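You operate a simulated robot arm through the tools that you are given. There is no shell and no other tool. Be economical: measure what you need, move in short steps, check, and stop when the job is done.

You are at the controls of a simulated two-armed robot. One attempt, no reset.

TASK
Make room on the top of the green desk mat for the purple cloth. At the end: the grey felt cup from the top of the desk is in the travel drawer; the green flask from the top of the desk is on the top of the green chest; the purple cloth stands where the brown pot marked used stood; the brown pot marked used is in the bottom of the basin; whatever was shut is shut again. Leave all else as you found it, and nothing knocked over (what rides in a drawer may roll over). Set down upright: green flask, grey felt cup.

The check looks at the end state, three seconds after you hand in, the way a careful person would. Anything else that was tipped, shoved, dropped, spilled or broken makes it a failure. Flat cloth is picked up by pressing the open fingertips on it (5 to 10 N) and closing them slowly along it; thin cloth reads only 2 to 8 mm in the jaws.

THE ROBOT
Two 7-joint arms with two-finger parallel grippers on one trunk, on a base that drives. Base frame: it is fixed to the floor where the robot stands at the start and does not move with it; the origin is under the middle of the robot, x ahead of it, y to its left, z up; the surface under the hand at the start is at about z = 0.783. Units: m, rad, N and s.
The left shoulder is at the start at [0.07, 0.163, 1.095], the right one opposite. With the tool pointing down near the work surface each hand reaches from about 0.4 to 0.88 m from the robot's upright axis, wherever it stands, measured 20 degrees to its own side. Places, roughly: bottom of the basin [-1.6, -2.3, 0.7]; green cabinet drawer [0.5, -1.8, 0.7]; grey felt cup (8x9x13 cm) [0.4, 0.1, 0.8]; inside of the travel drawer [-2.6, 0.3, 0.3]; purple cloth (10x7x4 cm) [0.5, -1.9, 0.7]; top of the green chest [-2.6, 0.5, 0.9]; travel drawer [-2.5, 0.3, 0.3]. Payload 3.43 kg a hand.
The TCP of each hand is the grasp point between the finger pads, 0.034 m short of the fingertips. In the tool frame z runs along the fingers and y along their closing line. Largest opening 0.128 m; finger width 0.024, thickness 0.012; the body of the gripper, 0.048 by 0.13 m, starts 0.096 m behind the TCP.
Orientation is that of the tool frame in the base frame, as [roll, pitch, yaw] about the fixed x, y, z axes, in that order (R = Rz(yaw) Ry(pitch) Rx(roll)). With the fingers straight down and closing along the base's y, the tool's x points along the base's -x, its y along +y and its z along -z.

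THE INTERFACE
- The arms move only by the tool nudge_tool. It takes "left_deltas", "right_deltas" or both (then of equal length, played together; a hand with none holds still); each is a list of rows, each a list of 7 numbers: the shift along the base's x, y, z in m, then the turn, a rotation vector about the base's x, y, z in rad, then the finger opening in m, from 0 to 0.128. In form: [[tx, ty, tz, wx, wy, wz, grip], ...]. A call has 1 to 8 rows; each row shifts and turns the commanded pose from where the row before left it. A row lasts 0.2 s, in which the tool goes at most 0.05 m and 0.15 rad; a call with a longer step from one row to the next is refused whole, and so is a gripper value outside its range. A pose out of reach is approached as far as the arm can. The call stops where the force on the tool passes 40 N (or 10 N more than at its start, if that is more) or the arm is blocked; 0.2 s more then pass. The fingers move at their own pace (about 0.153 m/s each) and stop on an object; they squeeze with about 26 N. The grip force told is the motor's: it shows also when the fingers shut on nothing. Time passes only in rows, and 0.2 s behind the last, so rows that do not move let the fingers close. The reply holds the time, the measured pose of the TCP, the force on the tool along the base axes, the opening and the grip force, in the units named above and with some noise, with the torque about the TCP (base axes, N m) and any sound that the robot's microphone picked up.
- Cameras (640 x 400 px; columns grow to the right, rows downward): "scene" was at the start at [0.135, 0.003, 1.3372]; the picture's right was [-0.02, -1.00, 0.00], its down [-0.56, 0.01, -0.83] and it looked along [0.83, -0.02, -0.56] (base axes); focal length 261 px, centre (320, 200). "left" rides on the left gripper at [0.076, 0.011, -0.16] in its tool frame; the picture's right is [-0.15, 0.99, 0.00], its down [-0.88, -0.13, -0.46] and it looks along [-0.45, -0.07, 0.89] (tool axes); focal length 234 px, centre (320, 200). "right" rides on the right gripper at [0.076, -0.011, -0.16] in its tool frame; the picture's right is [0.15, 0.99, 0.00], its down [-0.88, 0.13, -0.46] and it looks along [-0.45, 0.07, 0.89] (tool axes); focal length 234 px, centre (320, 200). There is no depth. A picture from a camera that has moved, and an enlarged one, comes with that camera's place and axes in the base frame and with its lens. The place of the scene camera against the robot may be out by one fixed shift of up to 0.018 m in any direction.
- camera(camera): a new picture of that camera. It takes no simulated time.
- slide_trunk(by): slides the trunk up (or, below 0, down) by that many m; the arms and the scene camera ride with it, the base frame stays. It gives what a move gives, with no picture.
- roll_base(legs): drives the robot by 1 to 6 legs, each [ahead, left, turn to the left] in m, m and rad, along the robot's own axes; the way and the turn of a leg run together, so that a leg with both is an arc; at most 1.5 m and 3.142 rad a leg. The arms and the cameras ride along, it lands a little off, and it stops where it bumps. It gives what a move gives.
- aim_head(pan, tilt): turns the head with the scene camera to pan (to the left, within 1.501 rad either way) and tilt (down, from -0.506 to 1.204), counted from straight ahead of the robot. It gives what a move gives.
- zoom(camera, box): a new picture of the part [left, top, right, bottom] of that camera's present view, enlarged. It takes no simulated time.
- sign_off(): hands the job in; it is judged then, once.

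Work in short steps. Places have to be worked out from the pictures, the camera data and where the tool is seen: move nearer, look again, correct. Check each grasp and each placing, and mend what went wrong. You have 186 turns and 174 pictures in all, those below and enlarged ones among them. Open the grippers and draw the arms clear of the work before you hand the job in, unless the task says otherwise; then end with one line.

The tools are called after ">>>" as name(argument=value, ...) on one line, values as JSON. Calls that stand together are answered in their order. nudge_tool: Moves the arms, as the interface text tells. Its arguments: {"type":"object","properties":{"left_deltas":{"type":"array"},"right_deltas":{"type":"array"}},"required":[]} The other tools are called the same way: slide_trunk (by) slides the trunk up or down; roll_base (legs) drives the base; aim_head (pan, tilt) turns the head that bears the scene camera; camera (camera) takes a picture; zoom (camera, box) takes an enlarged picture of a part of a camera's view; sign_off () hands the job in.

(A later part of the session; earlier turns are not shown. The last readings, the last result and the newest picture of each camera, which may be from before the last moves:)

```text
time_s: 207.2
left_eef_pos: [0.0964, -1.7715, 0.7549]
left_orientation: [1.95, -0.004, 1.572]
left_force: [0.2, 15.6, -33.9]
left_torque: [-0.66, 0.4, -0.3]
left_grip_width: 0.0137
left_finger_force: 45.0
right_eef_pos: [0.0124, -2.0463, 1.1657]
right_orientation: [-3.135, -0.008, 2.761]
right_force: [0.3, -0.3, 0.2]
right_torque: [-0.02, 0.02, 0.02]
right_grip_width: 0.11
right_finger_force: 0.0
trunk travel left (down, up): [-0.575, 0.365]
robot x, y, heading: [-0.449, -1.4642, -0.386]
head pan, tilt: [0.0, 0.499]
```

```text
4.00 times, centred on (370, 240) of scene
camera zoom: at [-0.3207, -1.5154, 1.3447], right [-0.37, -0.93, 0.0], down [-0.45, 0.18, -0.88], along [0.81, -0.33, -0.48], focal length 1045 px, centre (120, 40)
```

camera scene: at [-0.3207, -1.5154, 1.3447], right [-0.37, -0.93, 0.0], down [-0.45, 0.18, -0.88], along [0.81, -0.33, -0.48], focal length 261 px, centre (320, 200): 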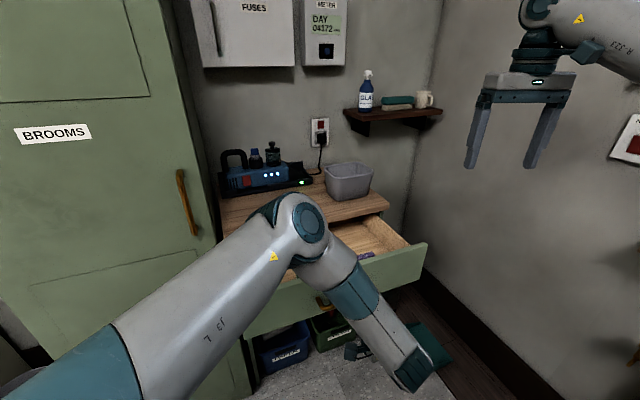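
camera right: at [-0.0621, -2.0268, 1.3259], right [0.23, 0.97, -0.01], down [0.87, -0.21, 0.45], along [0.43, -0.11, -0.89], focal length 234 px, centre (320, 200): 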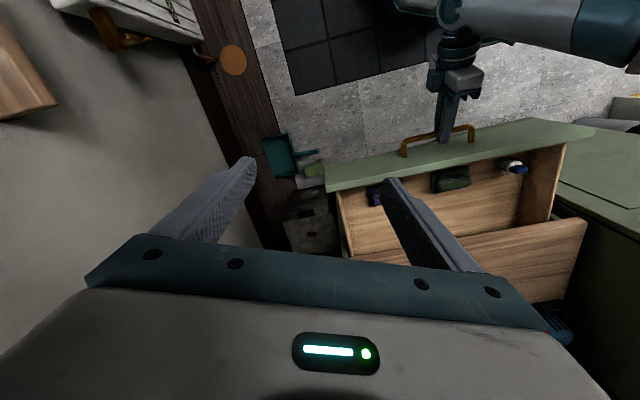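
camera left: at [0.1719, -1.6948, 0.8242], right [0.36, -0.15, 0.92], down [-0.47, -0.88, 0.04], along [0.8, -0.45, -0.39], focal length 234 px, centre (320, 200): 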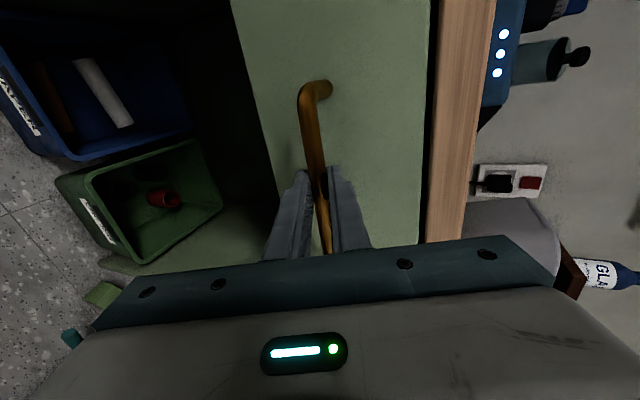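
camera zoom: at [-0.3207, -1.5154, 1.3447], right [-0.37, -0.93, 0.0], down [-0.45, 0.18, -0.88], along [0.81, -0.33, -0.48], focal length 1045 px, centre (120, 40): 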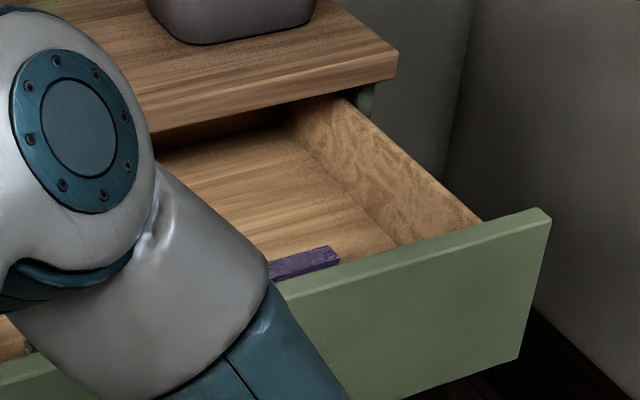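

The purple cloth is a folded pad near the drawer front. I'll release the handle with the left hand and withdraw it up and to the left.

>>> nudge_tool(left_deltas=[[0, 0, 0.002, 0, 0, 0, 0.03], [0, 0, 0, 0, 0, 0, 0.06], [0, 0, 0, 0, 0, 0, 0.06], [-0.025, 0, 0.01, 0, 0, 0, 0.06], [-0.025, 0, 0.01, 0, 0, 0, 0.06], [-0.025, 0, 0.01, 0, 0, 0, 0.06]])

>>> nudge_tool(left_deltas=[[-0.01, 0.03, 0.03, 0, 0, 0, 0.06], [-0.01, 0.03, 0.03, 0, 0, 0, 0.06], [-0.01, 0.03, 0.03, 0, 0, 0, 0.06], [0, 0.03, 0.03, 0, 0, 0, 0.06], [0, 0.03, 0.03, 0, 0, 0, 0.06], [0, 0.03, 0.03, 0, 0, 0, 0.06], [0, 0.03, 0.03, 0, 0, 0, 0.06], [0, 0.03, 0.03, 0, 0, 0, 0.06]])

>>> camera(camera="scene")

```text
time_s: 208.7
left_eef_pos: [0.0194, -1.7712, 0.7917]
left_orientation: [1.94, 0.001, 1.57]
left_force: [-1.0, 0.6, -0.2]
left_torque: [-0.01, 0.0, 0.0]
left_grip_width: 0.0599
left_finger_force: 0.1
right_eef_pos: [0.0075, -2.0454, 1.1672]
right_orientation: [-3.136, -0.003, 2.761]
right_force: [0.4, -0.4, 0.2]
right_torque: [0.0, 0.0, 0.02]
right_grip_width: 0.11
right_finger_force: 0.1
trunk travel left (down, up): [-0.575, 0.365]
robot x, y, heading: [-0.4526, -1.4645, -0.386]
head pan, tilt: [0.0, 0.499]
```

```text
time_s: 210.4
left_eef_pos: [0.0008, -1.5718, 1.0343]
left_orientation: [1.941, 0.001, 1.572]
left_force: [0.5, -0.8, -0.1]
left_torque: [-0.01, -0.01, -0.03]
left_grip_width: 0.0598
left_finger_force: 0.0
left hand out of reach, approached as far as the arm can: row 7, 8
right_eef_pos: [0.0077, -2.0451, 1.1674]
right_orientation: [-3.134, -0.005, 2.76]
right_force: [-0.9, 0.6, -0.6]
right_torque: [-0.03, 0.0, 0.01]
right_grip_width: 0.11
right_finger_force: 0.0
trunk travel left (down, up): [-0.575, 0.365]
robot x, y, heading: [-0.4498, -1.4663, -0.386]
head pan, tilt: [0.0, 0.499]
```

```text
65 pictures are left
camera scene: at [-0.3246, -1.5143, 1.3453], right [-0.37, -0.93, 0.0], down [-0.44, 0.18, -0.88], along [0.81, -0.33, -0.48], focal length 261 px, centre (320, 200)
```

scene: 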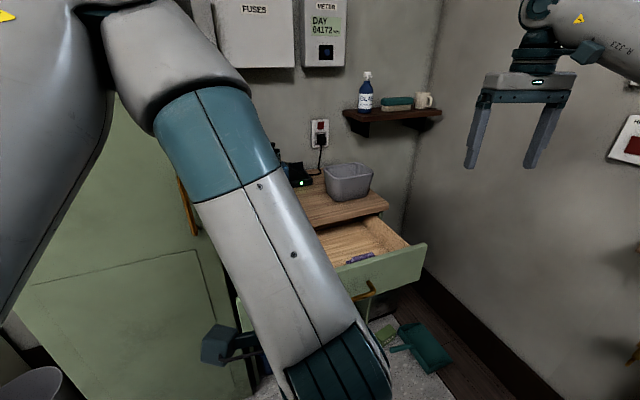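

The purple cloth should be near (0.255, -1.92) in the opened drawer. I'll move the right hand above it, turning to close along y, and look.

>>> nudge_tool(right_deltas=[[0.03, 0.015, -0.015, 0, 0, 0.06, 0.128], [0.03, 0.015, -0.015, 0, 0, 0.06, 0.128], [0.03, 0.015, -0.02, 0, 0, 0.06, 0.128], [0.03, 0.015, -0.02, 0, 0, 0.06, 0.128], [0.03, 0.015, -0.02, 0, 0, 0.06, 0.128], [0.03, 0.015, -0.02, 0, 0, 0.04, 0.128], [0.03, 0.015, -0.02, 0, 0, 0.04, 0.128], [0.02, 0.015, -0.02, 0, 0, 0, 0.128]])

>>> camera(camera="right")

>>> zoom(camera="scene", box=[290, 190, 450, 310])

```text
time_s: 212.2
left_eef_pos: [0.0025, -1.5722, 1.0343]
left_orientation: [1.942, -0.002, 1.571]
left_force: [0.4, 0.3, 0.5]
left_torque: [0.01, 0.01, 0.01]
left_grip_width: 0.0602
left_finger_force: 0.0
right_eef_pos: [0.1895, -1.956, 1.0553]
right_orientation: [-3.138, -0.003, 3.101]
right_force: [1.2, -0.2, 0.2]
right_torque: [0.01, 0.04, 0.0]
right_grip_width: 0.128
right_finger_force: 0.0
right hand out of reach, approached as far as the arm can: row 7, 8
trunk travel left (down, up): [-0.575, 0.365]
robot x, y, heading: [-0.4503, -1.4681, -0.382]
head pan, tilt: [0.0, 0.499]
```

```text
64 pictures are left
camera right: at [0.1139, -1.9634, 1.2159], right [-0.11, 0.99, 0.0], down [0.89, 0.1, 0.45], along [0.45, 0.04, -0.89], focal length 234 px, centre (320, 200)
```

right: 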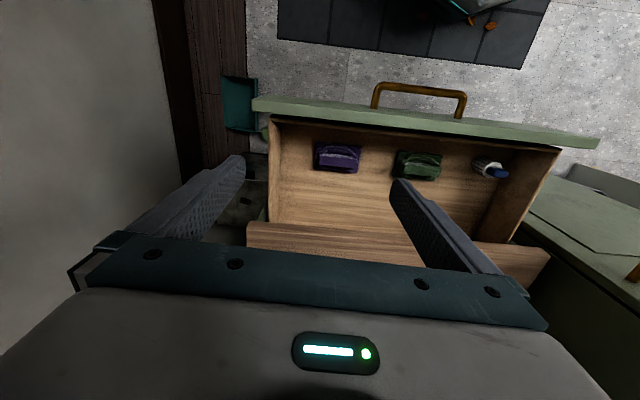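

```text
3.33 times, centred on (370, 250) of scene
camera zoom: at [-0.3235, -1.5151, 1.3452], right [-0.37, -0.93, 0.0], down [-0.44, 0.18, -0.88], along [0.81, -0.33, -0.48], focal length 871 px, centre (153, 33)
```

zoom: 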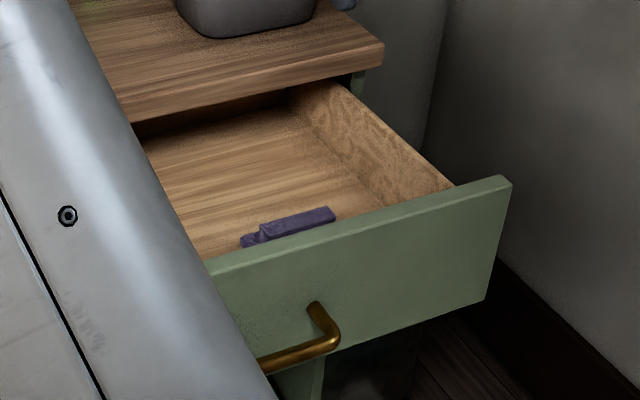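

The hand is at its reach limit. I'll roll 0.14 m closer and zoom on the cloth.

>>> roll_base(legs=[[0.14, 0, 0]])

>>> zoom(camera="right", box=[240, 80, 480, 240])

```text
time_s: 213.6
left_eef_pos: [0.1305, -1.624, 1.0337]
left_orientation: [1.942, -0.003, 1.574]
left_force: [0.8, 0.0, 0.3]
left_torque: [-0.02, 0.01, 0.01]
left_grip_width: 0.0599
left_finger_force: 0.0
right_eef_pos: [0.3175, -2.0092, 1.0563]
right_orientation: [-3.136, -0.006, 3.1]
right_force: [0.2, -0.6, 0.2]
right_torque: [0.01, 0.04, -0.01]
right_grip_width: 0.1281
right_finger_force: 0.0
trunk travel left (down, up): [-0.575, 0.365]
robot x, y, heading: [-0.3255, -1.523, -0.385]
head pan, tilt: [0.0, 0.499]
```

```text
2.50 times, centred on (360, 160) of right
camera zoom: at [0.2418, -2.0155, 1.2164], right [-0.11, 0.99, 0.0], down [0.89, 0.1, 0.45], along [0.45, 0.04, -0.89], focal length 585 px, centre (220, 300)
```

zoom: 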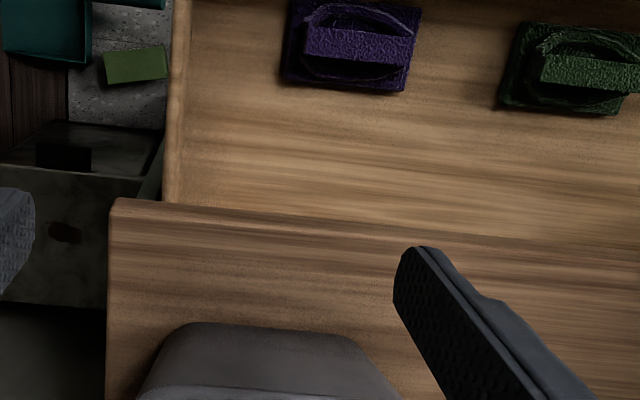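

The cloth is a flat pad with a raised fold running along y, centred at about (0.26, -1.913). I'll pinch that fold across x, so I'm turning the right hand by about -1.53 rad above it.

>>> nudge_tool(right_deltas=[[-0.007, 0.012, 0, 0, 0, -0.14, 0.1], [-0.007, 0.012, 0, 0, 0, -0.14, 0.08], [-0.007, 0.012, 0, 0, 0, -0.14, 0.08], [-0.007, 0.012, 0, 0, 0, -0.14, 0.08], [-0.007, 0.012, 0, 0, 0, -0.14, 0.08], [-0.007, 0.012, 0, 0, 0, -0.14, 0.08], [-0.007, 0.012, 0, 0, 0, -0.14, 0.08], [-0.006, 0.012, 0, 0, 0, -0.14, 0.08]])

>>> nudge_tool(right_deltas=[[0, 0, -0.02, 0, 0, -0.14, 0.08], [0, 0, -0.03, 0, 0, -0.14, 0.08], [0, 0, -0.03, 0, 0, -0.13, 0.08], [0, 0, -0.03, 0, 0, 0, 0.08]])

>>> camera(camera="right")

>>> camera(camera="scene")

```text
time_s: 215.4
left_eef_pos: [0.1295, -1.6233, 1.0342]
left_orientation: [1.943, -0.002, 1.572]
left_force: [-1.2, 0.4, 0.2]
left_torque: [0.01, -0.04, 0.01]
left_grip_width: 0.0599
left_finger_force: 0.0
right_eef_pos: [0.2612, -1.9131, 1.0565]
right_orientation: [-3.136, -0.006, 1.98]
right_force: [0.3, -0.9, -0.6]
right_torque: [-0.02, 0.02, 0.02]
right_grip_width: 0.0799
right_finger_force: 0.0
trunk travel left (down, up): [-0.575, 0.365]
robot x, y, heading: [-0.3259, -1.5173, -0.386]
head pan, tilt: [0.0, 0.499]
```

```text
time_s: 216.4
left_eef_pos: [0.1298, -1.6248, 1.0329]
left_orientation: [1.944, -0.002, 1.572]
left_force: [-0.1, -0.4, 0.3]
left_torque: [-0.01, 0.0, 0.03]
left_grip_width: 0.0599
left_finger_force: 0.1
right_eef_pos: [0.2618, -1.9128, 0.9451]
right_orientation: [-3.136, -0.007, 1.568]
right_force: [0.7, -0.1, 0.2]
right_torque: [0.02, 0.01, 0.02]
right_grip_width: 0.0799
right_finger_force: 0.1
trunk travel left (down, up): [-0.575, 0.365]
robot x, y, heading: [-0.3209, -1.5175, -0.386]
head pan, tilt: [0.0, 0.499]
```

```text
61 pictures are left
camera right: at [0.2529, -1.8377, 1.1053], right [0.99, 0.14, 0.0], down [0.13, -0.88, 0.45], along [0.06, -0.45, -0.89], focal length 234 px, centre (320, 200)
```

right: 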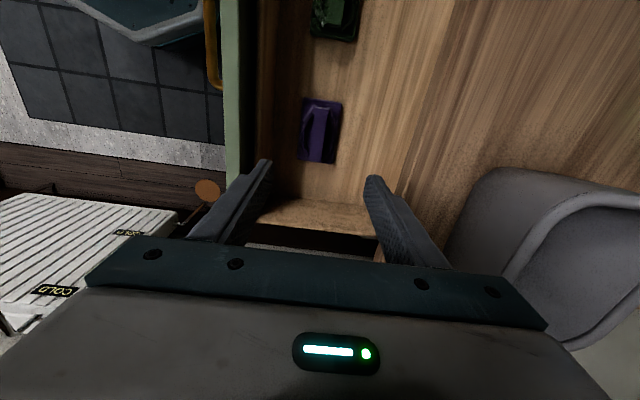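

```text
60 pictures are left
camera scene: at [-0.1949, -1.5678, 1.3453], right [-0.37, -0.93, 0.0], down [-0.44, 0.18, -0.88], along [0.81, -0.33, -0.48], focal length 261 px, centre (320, 200)
```

scene: 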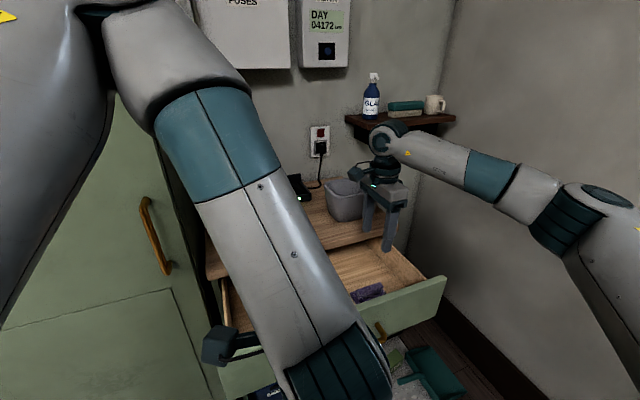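

The fold is at about (0.253, -1.908). I'll shift slightly, descend, and look again.

>>> nudge_tool(right_deltas=[[-0.007, 0.003, -0.03, 0, 0, 0, 0.08], [0, 0, -0.035, 0, 0, 0, 0.08], [0, 0, -0.035, 0, 0, 0, 0.08], [0, 0, -0.03, 0, 0, 0, 0.08], [0, 0, 0, 0, 0, 0, 0.08]])

>>> camera(camera="right")

>>> zoom(camera="scene", box=[310, 190, 470, 310])

```text
time_s: 217.6
left_eef_pos: [0.1298, -1.6244, 1.0329]
left_orientation: [1.943, -0.003, 1.572]
left_force: [0.1, 0.4, 0.6]
left_torque: [0.0, 0.03, -0.01]
left_grip_width: 0.06
left_finger_force: 0.1
right_eef_pos: [0.2542, -1.9093, 0.8166]
right_orientation: [-3.137, -0.005, 1.57]
right_force: [-1.0, -0.4, -0.1]
right_torque: [0.03, 0.0, 0.0]
right_grip_width: 0.0799
right_finger_force: 0.0
trunk travel left (down, up): [-0.575, 0.365]
robot x, y, heading: [-0.3219, -1.5179, -0.381]
head pan, tilt: [0.0, 0.499]
```

```text
59 pictures are left
camera right: at [0.2446, -1.8335, 0.9759], right [0.99, 0.15, 0.0], down [0.13, -0.88, 0.45], along [0.06, -0.45, -0.89], focal length 234 px, centre (320, 200)
```

right: 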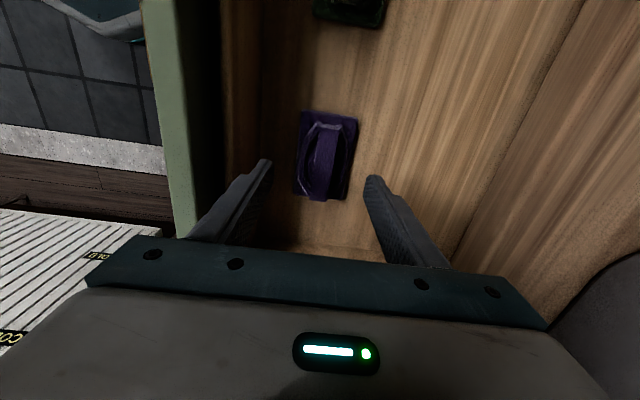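

```text
3.33 times, centred on (390, 250) of scene
camera zoom: at [-0.1957, -1.5669, 1.3454], right [-0.37, -0.93, 0.0], down [-0.44, 0.18, -0.88], along [0.81, -0.33, -0.48], focal length 871 px, centre (87, 33)
```

zoom: 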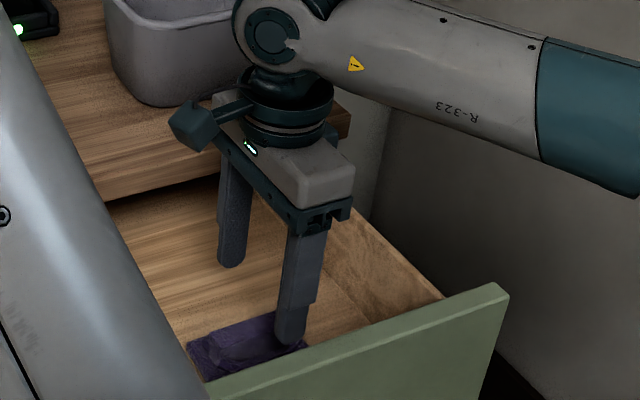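

The hand is aligned to within millimetres. I'll descend gently towards the pad with the fingers about 6 cm apart.

>>> nudge_tool(right_deltas=[[0, -0.003, -0.02, 0, 0, 0, 0.065], [0, 0, -0.02, 0, 0, 0, 0.06], [0, 0, -0.01, 0, 0, 0, 0.06], [0, 0, 0, 0, 0, 0, 0.06]])

>>> zoom(camera="right", box=[200, 100, 440, 260])

```text
time_s: 218.6
left_eef_pos: [0.1301, -1.6241, 1.034]
left_orientation: [1.943, -0.004, 1.574]
left_force: [0.7, 0.7, -0.3]
left_torque: [-0.01, 0.02, 0.0]
left_grip_width: 0.0601
left_finger_force: 0.0
right_eef_pos: [0.2566, -1.9108, 0.7661]
right_orientation: [-3.135, -0.006, 1.57]
right_force: [0.6, -0.7, 0.5]
right_torque: [0.0, 0.0, -0.01]
right_grip_width: 0.0599
right_finger_force: 0.1
trunk travel left (down, up): [-0.575, 0.365]
robot x, y, heading: [-0.3231, -1.518, -0.389]
head pan, tilt: [0.0, 0.499]
```

```text
2.50 times, centred on (320, 180) of right
camera zoom: at [0.2452, -1.8367, 0.9262], right [0.99, 0.15, 0.0], down [0.13, -0.88, 0.45], along [0.06, -0.45, -0.89], focal length 585 px, centre (320, 250)
```

zoom: 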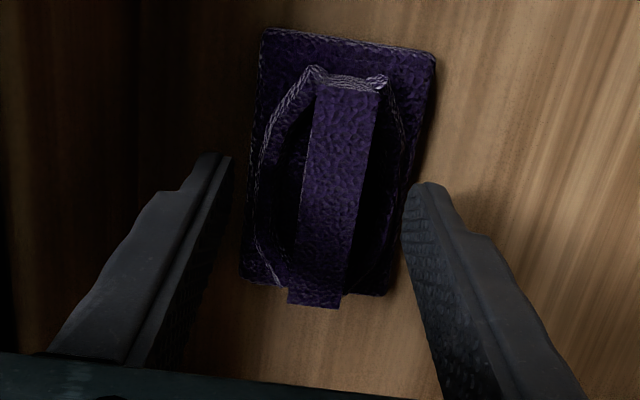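

A clear central ridge, about 2.5 cm wide, lies between the fingers. I'll lower in small steps to a light contact.

>>> nudge_tool(right_deltas=[[0.001, 0, -0.008, 0, 0, 0, 0.06], [0, 0, -0.006, 0, 0, 0, 0.06], [0, 0, 0, 0, 0, 0, 0.06]])

>>> nudge_tool(right_deltas=[[0, 0, -0.004, 0, 0, 0, 0.06], [0, 0, -0.003, 0, 0, 0, 0.06], [0, 0, 0, 0, 0, 0, 0.06]])

>>> zoom(camera="right", box=[200, 100, 440, 260])

```text
time_s: 219.4
left_eef_pos: [0.1301, -1.6239, 1.0346]
left_orientation: [1.943, -0.002, 1.574]
left_force: [-0.1, 0.1, 0.7]
left_torque: [0.01, 0.0, 0.02]
left_grip_width: 0.0601
left_finger_force: 0.1
right_eef_pos: [0.2574, -1.9124, 0.7515]
right_orientation: [-3.135, -0.007, 1.571]
right_force: [0.3, 0.7, 0.4]
right_torque: [0.0, -0.01, 0.01]
right_grip_width: 0.06
right_finger_force: 0.1
trunk travel left (down, up): [-0.575, 0.365]
robot x, y, heading: [-0.3216, -1.519, -0.385]
head pan, tilt: [0.0, 0.499]
```

```text
time_s: 220.2
left_eef_pos: [0.1283, -1.6245, 1.0351]
left_orientation: [1.938, -0.001, 1.573]
left_force: [-0.1, -0.4, -0.9]
left_torque: [0.01, 0.01, 0.01]
left_grip_width: 0.0599
left_finger_force: 0.0
right_eef_pos: [0.2559, -1.9127, 0.7493]
right_orientation: [3.141, -0.005, 1.572]
right_force: [1.2, -2.7, 24.3]
right_torque: [-0.15, -0.76, -0.12]
right_grip_width: 0.0601
right_finger_force: 0.6
trunk travel left (down, up): [-0.575, 0.365]
robot x, y, heading: [-0.3204, -1.5186, -0.381]
head pan, tilt: [0.0, 0.499]
```

```text
2.50 times, centred on (320, 180) of right
camera zoom: at [0.2448, -1.8368, 0.909], right [0.99, 0.15, 0.0], down [0.13, -0.88, 0.45], along [0.07, -0.45, -0.89], focal length 585 px, centre (320, 250)
```

zoom: 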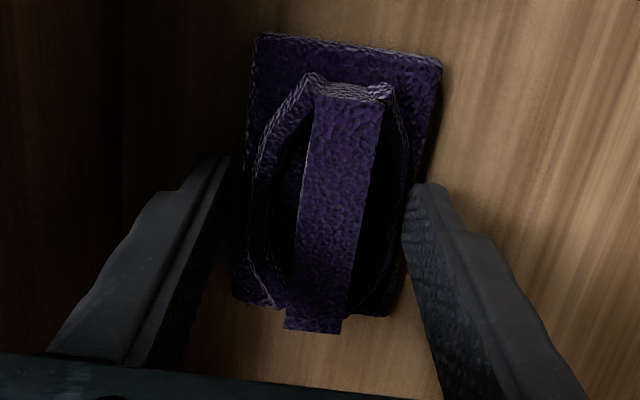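

Contact at z = 0.75 (24 N, a bit firm). I'll ease up 1.5 mm and close slowly on the ridge.

>>> nudge_tool(right_deltas=[[0, 0, 0.004, 0, 0, 0, 0.055], [0, 0, 0, 0, 0, 0, 0.045], [0, 0, 0, 0, 0, 0, 0.035], [0, 0, 0, 0, 0, 0, 0.025], [0, 0, 0, 0, 0, 0, 0.015], [0, 0, 0, 0, 0, 0, 0.005], [0, 0, 0, 0, 0, 0, 0], [0, 0, 0, 0, 0, 0, 0]])

>>> zoom(camera="right", box=[200, 100, 440, 260])

```text
time_s: 222.0
left_eef_pos: [0.1291, -1.6238, 1.0334]
left_orientation: [1.943, -0.001, 1.572]
left_force: [0.7, -0.1, -1.1]
left_torque: [-0.01, 0.01, -0.03]
left_grip_width: 0.0602
left_finger_force: 0.0
right_eef_pos: [0.2549, -1.9117, 0.7499]
right_orientation: [-3.136, -0.004, 1.571]
right_force: [-1.9, 1.9, 11.2]
right_torque: [0.07, -0.12, -0.07]
right_grip_width: 0.0191
right_finger_force: 26.1
trunk travel left (down, up): [-0.575, 0.365]
robot x, y, heading: [-0.3224, -1.5218, -0.389]
head pan, tilt: [0.0, 0.499]
```

```text
2.50 times, centred on (320, 180) of right
camera zoom: at [0.2448, -1.8364, 0.9099], right [0.99, 0.15, 0.0], down [0.13, -0.88, 0.45], along [0.06, -0.45, -0.89], focal length 585 px, centre (320, 250)
```

zoom: 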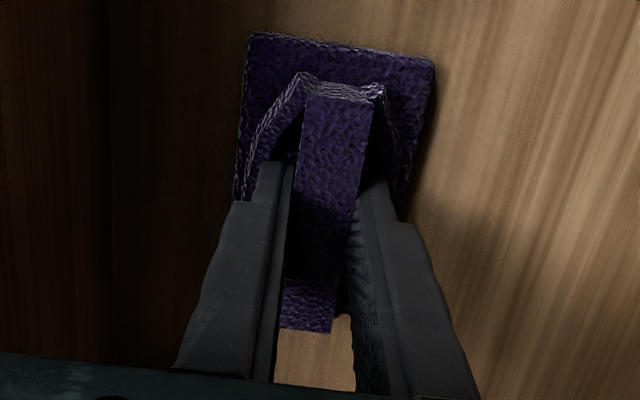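

The ridge is gripped (1.9 cm, 26 N), near its centre. I'll lift slowly and check.

>>> nudge_tool(right_deltas=[[0, 0, 0.015, 0, 0, 0, 0], [0, 0, 0.02, 0, 0, 0, 0], [0, 0, 0.03, 0, 0, 0, 0], [0, 0, 0.03, 0, 0, 0, 0], [0, 0, 0.035, 0, 0, 0, 0], [0, 0, 0.04, 0, 0, 0, 0], [0, 0, 0.04, 0, 0, 0, 0], [0, 0, 0.04, 0, 0, 0, 0]])

>>> camera(camera="right")

>>> camera(camera="scene")

```text
time_s: 223.8
left_eef_pos: [0.1303, -1.6235, 1.0331]
left_orientation: [1.94, 0.0, 1.571]
left_force: [-0.9, 0.4, -0.2]
left_torque: [-0.05, -0.01, 0.0]
left_grip_width: 0.0602
left_finger_force: 0.0
right_eef_pos: [0.2543, -1.9114, 0.9996]
right_orientation: [-3.136, -0.004, 1.571]
right_force: [0.1, 0.6, -0.3]
right_torque: [-0.06, -0.03, 0.01]
right_grip_width: 0.0187
right_finger_force: 25.9
trunk travel left (down, up): [-0.575, 0.365]
robot x, y, heading: [-0.3235, -1.5237, -0.382]
head pan, tilt: [0.0, 0.499]
```

```text
54 pictures are left
camera right: at [0.2452, -1.8364, 1.1596], right [0.99, 0.15, -0.01], down [0.13, -0.88, 0.45], along [0.06, -0.45, -0.89], focal length 234 px, centre (320, 200)
```

right: 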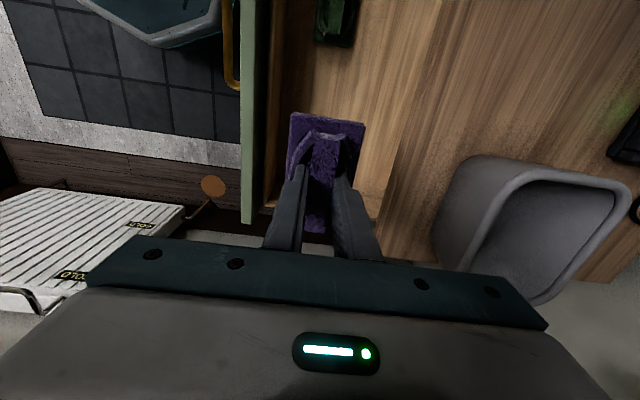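

```text
53 pictures are left
camera scene: at [-0.196, -1.5665, 1.3453], right [-0.37, -0.93, 0.0], down [-0.44, 0.18, -0.88], along [0.81, -0.33, -0.48], focal length 261 px, centre (320, 200)
```

scene: 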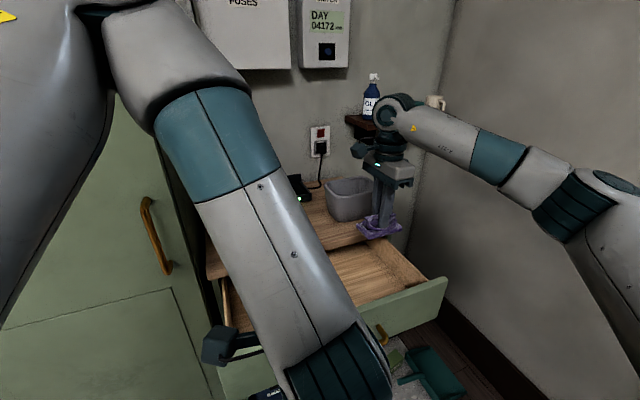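

The cloth is held flat beneath the fingers. I'll draw the right hand up and back, then roll back to shut the drawer with the left hand.

>>> nudge_tool(right_deltas=[[-0.005, 0, 0.03, 0, 0, 0, 0], [-0.02, -0.01, 0.03, 0, 0, 0, 0], [-0.03, -0.015, 0.02, 0, 0, 0, 0], [-0.03, -0.02, 0.02, 0, 0, 0, 0], [-0.03, -0.02, 0.02, 0, 0, 0, 0], [-0.03, -0.02, 0.01, 0, 0, 0, 0], [-0.03, -0.015, 0.01, 0, 0, 0, 0], [-0.02, -0.01, 0.01, 0, 0, 0, 0]])

>>> roll_base(legs=[[-0.14, 0, 0]])

>>> nudge_tool(left_deltas=[[0, -0.025, -0.03, 0, 0, 0, 0.06], [0, -0.025, -0.03, 0, 0, 0, 0.06], [0, -0.025, -0.03, 0, 0, 0, 0.06], [0, -0.025, -0.03, 0, 0, 0, 0.06], [0, -0.025, -0.03, 0, 0, 0, 0.06], [0, -0.025, -0.03, 0, 0, 0, 0.06], [0, -0.025, -0.03, 0, 0, 0, 0.06], [0.005, -0.02, -0.025, 0, 0, 0, 0.06]])

>>> camera(camera="left")

>>> camera(camera="scene")

```text
time_s: 225.6
left_eef_pos: [0.1289, -1.6248, 1.0328]
left_orientation: [1.943, -0.003, 1.572]
left_force: [0.3, -0.5, -0.2]
left_torque: [-0.01, 0.04, -0.02]
left_grip_width: 0.06
left_finger_force: 0.0
right_eef_pos: [0.0594, -2.0213, 1.1483]
right_orientation: [-3.135, -0.004, 1.573]
right_force: [-0.3, 0.5, -1.0]
right_torque: [0.01, -0.02, 0.0]
right_grip_width: 0.019
right_finger_force: 26.2
trunk travel left (down, up): [-0.575, 0.365]
robot x, y, heading: [-0.3203, -1.5166, -0.386]
head pan, tilt: [0.0, 0.499]
```

```text
time_s: 226.9
left_eef_pos: [0.0035, -1.5735, 1.0338]
left_orientation: [1.942, -0.002, 1.574]
left_force: [-0.5, 0.1, 0.9]
left_torque: [0.0, 0.0, -0.03]
left_grip_width: 0.0599
left_finger_force: 0.1
right_eef_pos: [-0.0665, -1.9703, 1.1489]
right_orientation: [-3.136, -0.004, 1.572]
right_force: [-0.9, 0.0, 0.3]
right_torque: [-0.02, -0.03, -0.01]
right_grip_width: 0.0189
right_finger_force: 25.6
trunk travel left (down, up): [-0.575, 0.365]
robot x, y, heading: [-0.4515, -1.4658, -0.38]
head pan, tilt: [0.0, 0.499]
```

```text
time_s: 228.7
left_eef_pos: [0.0071, -1.7675, 0.7979]
left_orientation: [1.944, -0.002, 1.572]
left_force: [-0.3, 0.4, -0.7]
left_torque: [-0.02, 0.01, 0.01]
left_grip_width: 0.0602
left_finger_force: 0.0
right_eef_pos: [-0.0662, -1.9707, 1.1481]
right_orientation: [-3.135, -0.006, 1.573]
right_force: [-0.3, -0.5, -0.4]
right_torque: [-0.02, 0.0, -0.04]
right_grip_width: 0.0191
right_finger_force: 26.3
trunk travel left (down, up): [-0.575, 0.365]
robot x, y, heading: [-0.4505, -1.4661, -0.382]
head pan, tilt: [0.0, 0.499]
```

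```text
52 pictures are left
camera left: at [-0.1381, -1.692, 0.8668], right [0.36, -0.15, 0.92], down [-0.47, -0.88, 0.04], along [0.81, -0.45, -0.39], focal length 234 px, centre (320, 200)
```

left: 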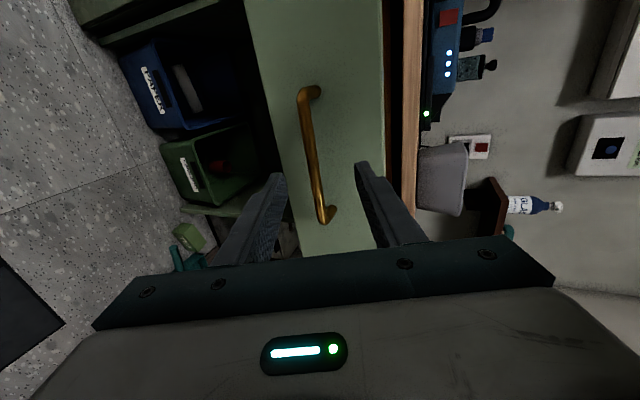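

```text
51 pictures are left
camera scene: at [-0.323, -1.5158, 1.3453], right [-0.37, -0.93, 0.0], down [-0.44, 0.18, -0.88], along [0.81, -0.33, -0.48], focal length 261 px, centre (320, 200)
```

scene: 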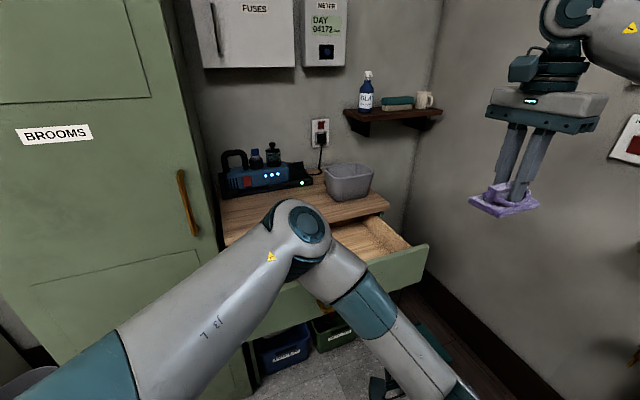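

The handle is lined up between the fingers as before. I'll move onto it and grip.

>>> nudge_tool(left_deltas=[[0.024, -0.001, -0.011, 0, 0, 0, 0.06], [0.024, -0.001, -0.011, 0, 0, 0, 0.06], [0.024, 0, -0.011, 0, 0, 0, 0.06], [0.017, 0, -0.01, 0, 0, 0, 0.06], [0, 0, 0, 0, 0, 0, 0.03], [0, 0, 0, 0, 0, 0, 0], [0, 0, 0, 0, 0, 0, 0], [0, 0, 0, 0, 0, 0, 0]])

>>> camera(camera="left")

```text
time_s: 230.5
left_eef_pos: [0.095, -1.7686, 0.7529]
left_orientation: [1.946, 0.0, 1.575]
left_force: [-0.8, 2.5, -13.1]
left_torque: [-0.65, 0.13, -0.58]
left_grip_width: 0.0137
left_finger_force: 44.9
right_eef_pos: [-0.0649, -1.9702, 1.1474]
right_orientation: [-3.136, -0.005, 1.573]
right_force: [0.1, 0.1, -1.3]
right_torque: [-0.03, -0.02, -0.01]
right_grip_width: 0.0188
right_finger_force: 26.4
trunk travel left (down, up): [-0.575, 0.365]
robot x, y, heading: [-0.4509, -1.4687, -0.382]
head pan, tilt: [0.0, 0.499]
```

```text
50 pictures are left
camera left: at [-0.0491, -1.6934, 0.8226], right [0.36, -0.15, 0.92], down [-0.47, -0.88, 0.04], along [0.81, -0.45, -0.39], focal length 234 px, centre (320, 200)
```

left: 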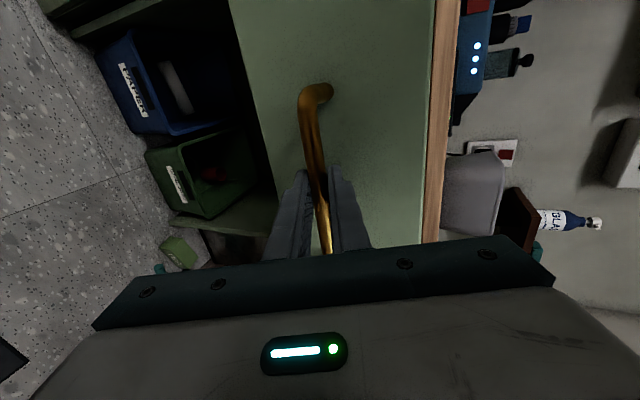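

The handle is gripped. I'll push it in slowly by 0.22 m.

>>> nudge_tool(left_deltas=[[0.012, 0, 0.001, 0, 0, 0, 0], [0.016, 0, 0.001, 0, 0, 0, 0], [0.016, 0, 0, 0, 0, 0, 0], [0.016, 0, 0, 0, 0, 0, 0], [0.016, 0, 0, 0, 0, 0, 0], [0.016, 0, 0, 0, 0, 0, 0], [0.016, 0, 0, 0, 0, 0, 0], [0.016, 0, 0, 0, 0, 0, 0]])

>>> nudge_tool(left_deltas=[[0.012, 0, 0, 0, 0, 0, 0], [0.016, 0, 0, 0, 0, 0, 0], [0.016, 0, 0, 0, 0, 0, 0], [0.016, 0, 0, 0, 0, 0, 0], [0.014, 0, 0, 0, 0, 0, 0], [0.01, 0, 0, 0, 0, 0, 0], [0.008, 0, 0, 0, 0, 0, 0], [0.006, 0, 0, 0, 0, 0, 0]])

>>> camera(camera="scene")

```text
time_s: 232.3
left_eef_pos: [0.2212, -1.7694, 0.7543]
left_orientation: [1.947, -0.003, 1.574]
left_force: [1.8, 4.7, -34.4]
left_torque: [-0.36, 0.22, 0.21]
left_grip_width: 0.0135
left_finger_force: 45.3
right_eef_pos: [-0.0622, -1.9698, 1.1457]
right_orientation: [-3.132, -0.005, 1.574]
right_force: [-0.7, 1.3, 0.5]
right_torque: [0.04, 0.01, 0.01]
right_grip_width: 0.0188
right_finger_force: 26.0
trunk travel left (down, up): [-0.575, 0.365]
robot x, y, heading: [-0.4515, -1.4681, -0.383]
head pan, tilt: [0.0, 0.499]
```

```text
time_s: 234.1
left_eef_pos: [0.3199, -1.7685, 0.7538]
left_orientation: [1.946, -0.003, 1.573]
left_force: [-0.1, 2.8, -27.9]
left_torque: [-0.18, 0.24, 0.87]
left_grip_width: 0.0137
left_finger_force: 45.8
right_eef_pos: [-0.0631, -1.9714, 1.1476]
right_orientation: [-3.133, -0.006, 1.572]
right_force: [0.0, -0.4, 0.1]
right_torque: [-0.02, 0.0, -0.02]
right_grip_width: 0.019
right_finger_force: 25.9
trunk travel left (down, up): [-0.575, 0.365]
robot x, y, heading: [-0.4498, -1.4664, -0.38]
head pan, tilt: [0.0, 0.499]
```

```text
49 pictures are left
camera scene: at [-0.3199, -1.5165, 1.3448], right [-0.37, -0.93, 0.0], down [-0.45, 0.18, -0.88], along [0.81, -0.33, -0.48], focal length 261 px, centre (320, 200)
```

scene: 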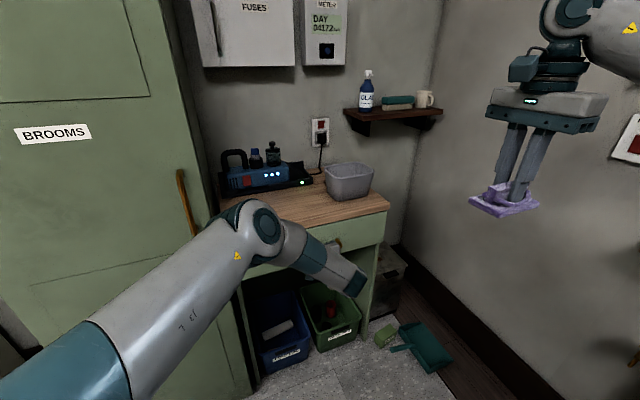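

The hand is at x = 0.320, near the closed position, with no resistance yet. I'll nudge a few millimetres more to feel the stop.

>>> nudge_tool(left_deltas=[[0.004, 0, 0.002, 0, 0, 0, 0], [0.004, 0, 0, 0, 0, 0, 0], [0.003, 0, 0, 0, 0, 0, 0], [0, 0, 0, 0, 0, 0, 0]])

>>> camera(camera="left")

```text
time_s: 234.7
left_eef_pos: [0.3195, -1.7688, 0.7534]
left_orientation: [1.954, -0.003, 1.574]
left_force: [-2.4, -0.1, -2.4]
left_torque: [-0.39, 0.01, 0.24]
left_grip_width: 0.0137
left_finger_force: 44.7
right_eef_pos: [-0.0667, -1.9694, 1.148]
right_orientation: [-3.136, -0.005, 1.573]
right_force: [-1.1, 0.3, -0.5]
right_torque: [-0.01, -0.02, 0.0]
right_grip_width: 0.0188
right_finger_force: 25.6
trunk travel left (down, up): [-0.575, 0.365]
robot x, y, heading: [-0.4487, -1.4674, -0.384]
head pan, tilt: [0.0, 0.499]
stopped in row 3 (left hand): the force on the tool passed its limit at 41 N (the readings are from after the stop); the commanded pose is now the measured one
```

```text
48 pictures are left
camera left: at [0.1765, -1.6935, 0.8241], right [0.37, -0.15, 0.92], down [-0.47, -0.88, 0.05], along [0.8, -0.45, -0.4], focal length 234 px, centre (320, 200)
```

left: 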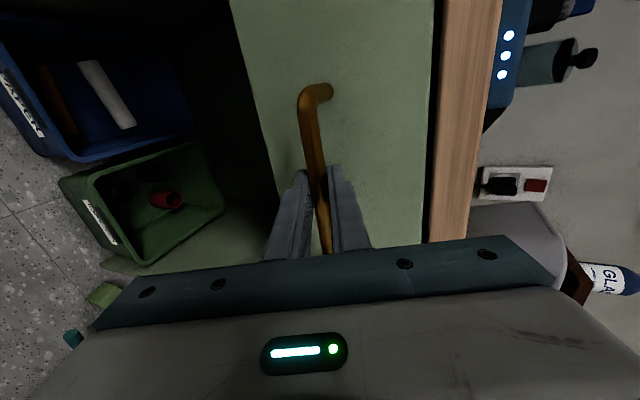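

The drawer stops hard now, so it's shut. I'll release, back off, and raise the left hand.

>>> nudge_tool(left_deltas=[[0, 0, 0, 0, 0, 0, 0.03], [0, 0, 0, 0, 0, 0, 0.06], [0, 0, 0, 0, 0, 0, 0.06], [-0.025, 0, 0.01, 0, 0, 0, 0.06], [-0.025, 0, 0.01, 0, 0, 0, 0.06], [-0.025, 0, 0.011, 0, 0, 0, 0.06], [-0.025, 0, 0.011, 0, 0, 0, 0.06]])

>>> nudge_tool(left_deltas=[[-0.022, 0.0254, 0.027, 0, 0, 0, 0.06], [-0.022, 0.0254, 0.027, 0, 0, 0, 0.06], [-0.022, 0.0254, 0.027, 0, 0, 0, 0.06], [-0.022, 0.0254, 0.027, 0, 0, 0, 0.06], [-0.022, 0.0254, 0.027, 0, 0, 0, 0.06], [-0.022, 0.0254, 0.027, 0, 0, 0, 0.06], [-0.022, 0.0254, 0.027, 0, 0, 0, 0.06], [-0.02, 0.0254, 0.027, 0, 0, 0, 0.06]])

>>> camera(camera="scene")

```text
time_s: 236.3
left_eef_pos: [0.2206, -1.7684, 0.7975]
left_orientation: [1.954, -0.001, 1.574]
left_force: [0.1, -1.3, 1.0]
left_torque: [-0.01, 0.01, 0.02]
left_grip_width: 0.0598
left_finger_force: 0.1
right_eef_pos: [-0.0681, -1.9707, 1.1494]
right_orientation: [-3.136, -0.007, 1.572]
right_force: [0.0, 0.6, -0.1]
right_torque: [-0.01, 0.0, 0.0]
right_grip_width: 0.019
right_finger_force: 26.1
trunk travel left (down, up): [-0.575, 0.365]
robot x, y, heading: [-0.4521, -1.4658, -0.386]
head pan, tilt: [0.0, 0.499]
```

```text
time_s: 238.1
left_eef_pos: [0.046, -1.5652, 1.0127]
left_orientation: [1.953, -0.001, 1.574]
left_force: [0.1, 0.0, 1.3]
left_torque: [0.0, 0.0, -0.03]
left_grip_width: 0.0599
left_finger_force: 0.0
right_eef_pos: [-0.0672, -1.9686, 1.148]
right_orientation: [-3.136, -0.003, 1.572]
right_force: [0.3, 0.3, -0.3]
right_torque: [-0.02, -0.03, 0.01]
right_grip_width: 0.0191
right_finger_force: 26.3
trunk travel left (down, up): [-0.575, 0.365]
robot x, y, heading: [-0.4495, -1.4667, -0.379]
head pan, tilt: [0.0, 0.499]
```

```text
47 pictures are left
camera scene: at [-0.3251, -1.5137, 1.3454], right [-0.37, -0.93, 0.0], down [-0.44, 0.18, -0.88], along [0.81, -0.33, -0.48], focal length 261 px, centre (320, 200)
```

scene: 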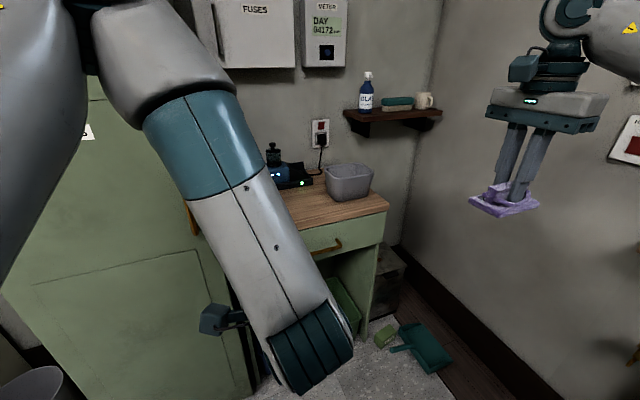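

The cabinet drawer is shut. I'll back away, then return both hands to the plain pointing-down pose.

>>> roll_base(legs=[[-0.4, 0, 0], [0, 0, 0.383]])

>>> nudge_tool(left_deltas=[[0.0, 0, 0.02, -0.056, 0.139, 0, 0.06], [0.0, 0, 0.02, -0.056, 0.139, 0, 0.06], [0.0, 0, 0.02, -0.056, 0.139, 0, 0.06], [0.0, 0, 0.02, -0.056, 0.139, 0, 0.06], [0.0, 0, 0.02, -0.056, 0.139, 0, 0.06], [0.0, 0, 0.02, -0.056, 0.139, 0, 0.06], [0.0, 0, 0.02, -0.056, 0.139, 0, 0.06], [0.0, 0, 0.02, -0.052, 0.128, 0, 0.06]], right_deltas=[[0, 0, 0, 0, 0, 0.148, 0], [0, 0, 0, 0, 0, 0.148, 0], [0, 0, 0, 0, 0, 0.148, 0], [0, 0, 0, 0, 0, 0.148, 0], [0, 0, 0, 0, 0, 0.148, 0], [0, 0, 0, 0, 0, 0.148, 0], [0, 0, 0, 0, 0, 0.148, 0], [0, 0, 0, 0, 0, 0.148, 0]])

>>> camera(camera="scene")

```text
time_s: 241.8
left_eef_pos: [-0.3242, -1.2246, 1.0126]
left_orientation: [1.953, -0.002, 1.954]
left_force: [0.1, -0.3, -0.3]
left_torque: [0.0, 0.01, -0.01]
left_grip_width: 0.06
left_finger_force: 0.0
right_eef_pos: [-0.2799, -1.6409, 1.1493]
right_orientation: [-3.135, -0.005, 1.953]
right_force: [-0.5, -0.4, -0.9]
right_torque: [0.0, 0.02, 0.0]
right_grip_width: 0.0189
right_finger_force: 25.1
trunk travel left (down, up): [-0.575, 0.365]
robot x, y, heading: [-0.8217, -1.317, -0.002]
head pan, tilt: [0.0, 0.499]
```

```text
time_s: 243.6
left_eef_pos: [-0.323, -1.2245, 1.1731]
left_orientation: [-3.139, 0.001, 1.949]
left_force: [0.7, 0.4, 0.6]
left_torque: [0.0, 0.02, 0.04]
left_grip_width: 0.0598
left_finger_force: 0.0
right_eef_pos: [-0.2802, -1.6406, 1.1484]
right_orientation: [-3.136, -0.004, 3.141]
right_force: [0.7, 0.4, -1.0]
right_torque: [0.04, 0.01, -0.01]
right_grip_width: 0.0189
right_finger_force: 26.2
trunk travel left (down, up): [-0.575, 0.365]
robot x, y, heading: [-0.8216, -1.3183, -0.003]
head pan, tilt: [0.0, 0.499]
```

```text
46 pictures are left
camera scene: at [-0.6859, -1.3128, 1.3452], right [0.0, -1.0, 0.0], down [-0.48, 0.0, -0.88], along [0.88, 0.0, -0.48], focal length 261 px, centre (320, 200)
```

scene: 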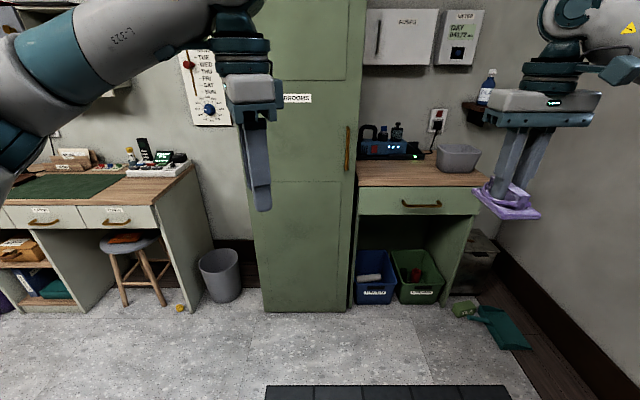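

All is shut and tidy here. I'll yaw the left hand back and drive to stand before the desk.

>>> nudge_tool(left_deltas=[[0, 0.02, 0, 0, 0, 0.148, 0.06], [0, 0.02, 0, 0, 0, 0.148, 0.06], [0, 0.02, 0, 0, 0, 0.148, 0.06], [-0.01, 0.02, 0, 0, 0, 0.148, 0.06], [-0.01, 0.02, 0, 0, 0, 0.148, 0.06], [-0.01, 0.02, 0, 0, 0, 0.148, 0.06], [-0.01, 0.02, 0, 0, 0, 0.148, 0.06], [-0.01, 0.02, 0, 0, 0, 0.148, 0.06]])

>>> roll_base(legs=[[0, 1.315, 0], [0.5, 0, 0]])

>>> aim_head(pan=0.0, tilt=0.6)

>>> camera(camera="scene")

```text
time_s: 245.4
left_eef_pos: [-0.375, -1.063, 1.1727]
left_orientation: [3.14, -0.001, 3.135]
left_force: [0.1, -0.1, -0.1]
left_torque: [-0.02, 0.02, -0.01]
left_grip_width: 0.0598
left_finger_force: 0.0
right_eef_pos: [-0.2819, -1.641, 1.1485]
right_orientation: [-3.135, -0.006, 3.137]
right_force: [0.2, 0.2, -0.6]
right_torque: [0.03, 0.02, -0.01]
right_grip_width: 0.0188
right_finger_force: 25.5
trunk travel left (down, up): [-0.575, 0.365]
robot x, y, heading: [-0.8253, -1.315, -0.002]
head pan, tilt: [0.0, 0.499]
```

```text
time_s: 254.5
left_eef_pos: [0.1273, 0.2436, 1.1726]
left_orientation: [3.141, -0.001, 3.132]
left_force: [0.4, 0.8, 0.4]
left_torque: [-0.02, -0.02, 0.01]
left_grip_width: 0.0601
left_finger_force: 0.0
right_eef_pos: [0.2209, -0.3341, 1.1489]
right_orientation: [-3.135, -0.005, 3.137]
right_force: [-1.1, 0.4, -0.2]
right_torque: [0.03, 0.01, 0.03]
right_grip_width: 0.0187
right_finger_force: 25.9
trunk travel left (down, up): [-0.575, 0.365]
robot x, y, heading: [-0.3217, -0.0135, -0.007]
head pan, tilt: [0.0, 0.499]
```

```text
time_s: 255.2
left_eef_pos: [0.1266, 0.2421, 1.1734]
left_orientation: [3.14, -0.001, 3.133]
left_force: [-0.3, -0.3, 0.6]
left_torque: [0.0, 0.06, 0.04]
left_grip_width: 0.06
left_finger_force: 0.1
right_eef_pos: [0.22, -0.3352, 1.1476]
right_orientation: [-3.136, -0.005, 3.136]
right_force: [-0.9, 0.1, -0.2]
right_torque: [0.02, 0.01, 0.02]
right_grip_width: 0.0187
right_finger_force: 26.2
trunk travel left (down, up): [-0.575, 0.365]
robot x, y, heading: [-0.3248, -0.0078, -0.006]
head pan, tilt: [0.0, 0.6]
```

```text
45 pictures are left
camera scene: at [-0.1876, -0.006, 1.3362], right [0.0, -1.0, 0.0], down [-0.56, 0.0, -0.83], along [0.83, 0.0, -0.56], focal length 261 px, centre (320, 200)
```

scene: 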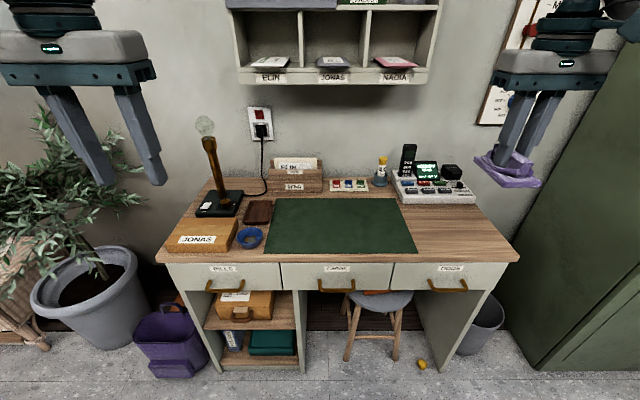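

The mat is clear and ready. I'll roll up to the desk and bring the cloth above the pot's old spot (0.537, -0.129).

>>> roll_base(legs=[[0.285, 0, 0]])

>>> nudge_tool(right_deltas=[[0.004, 0.025, -0.02, 0, 0, 0, 0], [0.004, 0.026, -0.02, 0, 0, 0, 0], [0.004, 0.026, -0.02, 0, 0, 0, 0], [0.004, 0.026, -0.02, 0, 0, 0, 0], [0.004, 0.026, -0.02, 0, 0, 0, 0], [0.004, 0.026, -0.02, 0, 0, 0, 0], [0.004, 0.026, -0.02, 0, 0, 0, 0], [0.004, 0.025, -0.01, 0, 0, 0, 0]])

>>> camera(camera="scene")

>>> camera(camera="right")

```text
time_s: 257.1
left_eef_pos: [0.4108, 0.2416, 1.1717]
left_orientation: [3.138, -0.001, 3.132]
left_force: [0.2, -0.1, -0.4]
left_torque: [0.0, 0.0, -0.03]
left_grip_width: 0.0598
left_finger_force: 0.0
right_eef_pos: [0.505, -0.336, 1.1477]
right_orientation: [-3.137, -0.006, 3.132]
right_force: [0.3, 1.1, 0.0]
right_torque: [0.01, 0.01, -0.03]
right_grip_width: 0.0187
right_finger_force: 26.0
trunk travel left (down, up): [-0.575, 0.365]
robot x, y, heading: [-0.0333, -0.0145, -0.004]
head pan, tilt: [0.0, 0.6]
```

```text
time_s: 258.9
left_eef_pos: [0.4127, 0.2423, 1.1724]
left_orientation: [3.142, -0.001, 3.133]
left_force: [-0.5, 0.4, -0.7]
left_torque: [-0.01, -0.02, 0.0]
left_grip_width: 0.06
left_finger_force: 0.1
right_eef_pos: [0.5366, -0.1289, 0.9988]
right_orientation: [-3.136, -0.006, 3.136]
right_force: [-0.7, 0.4, 0.0]
right_torque: [-0.05, -0.02, 0.02]
right_grip_width: 0.0189
right_finger_force: 26.0
trunk travel left (down, up): [-0.575, 0.365]
robot x, y, heading: [-0.036, -0.0109, -0.003]
head pan, tilt: [0.0, 0.6]
```

```text
44 pictures are left
camera scene: at [0.0975, -0.0059, 1.3362], right [0.0, -1.0, 0.0], down [-0.57, 0.0, -0.82], along [0.82, 0.0, -0.57], focal length 261 px, centre (320, 200)
```

scene: 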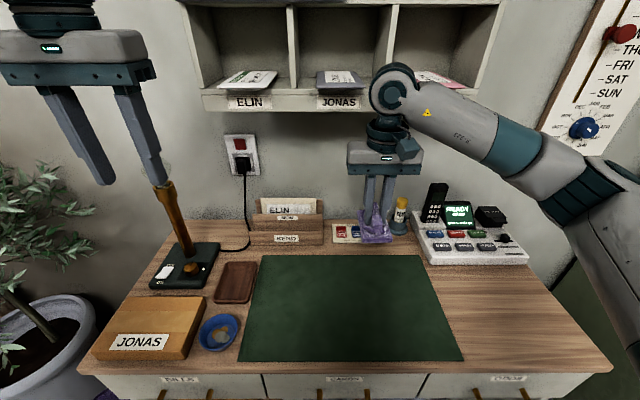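

```text
43 pictures are left
camera right: at [0.462, -0.1381, 1.1585], right [-0.14, 0.99, -0.01], down [0.88, 0.13, 0.45], along [0.45, 0.06, -0.89], focal length 234 px, centre (320, 200)
```

right: 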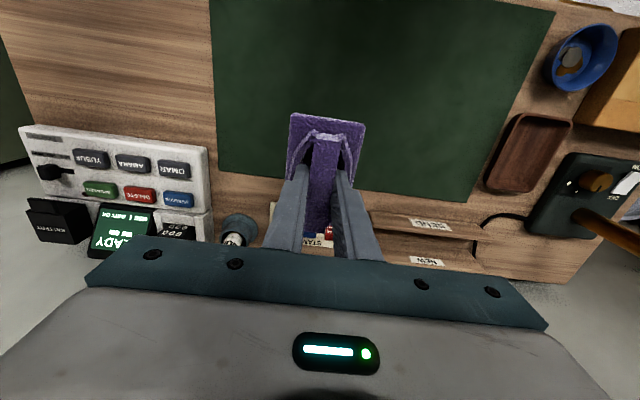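

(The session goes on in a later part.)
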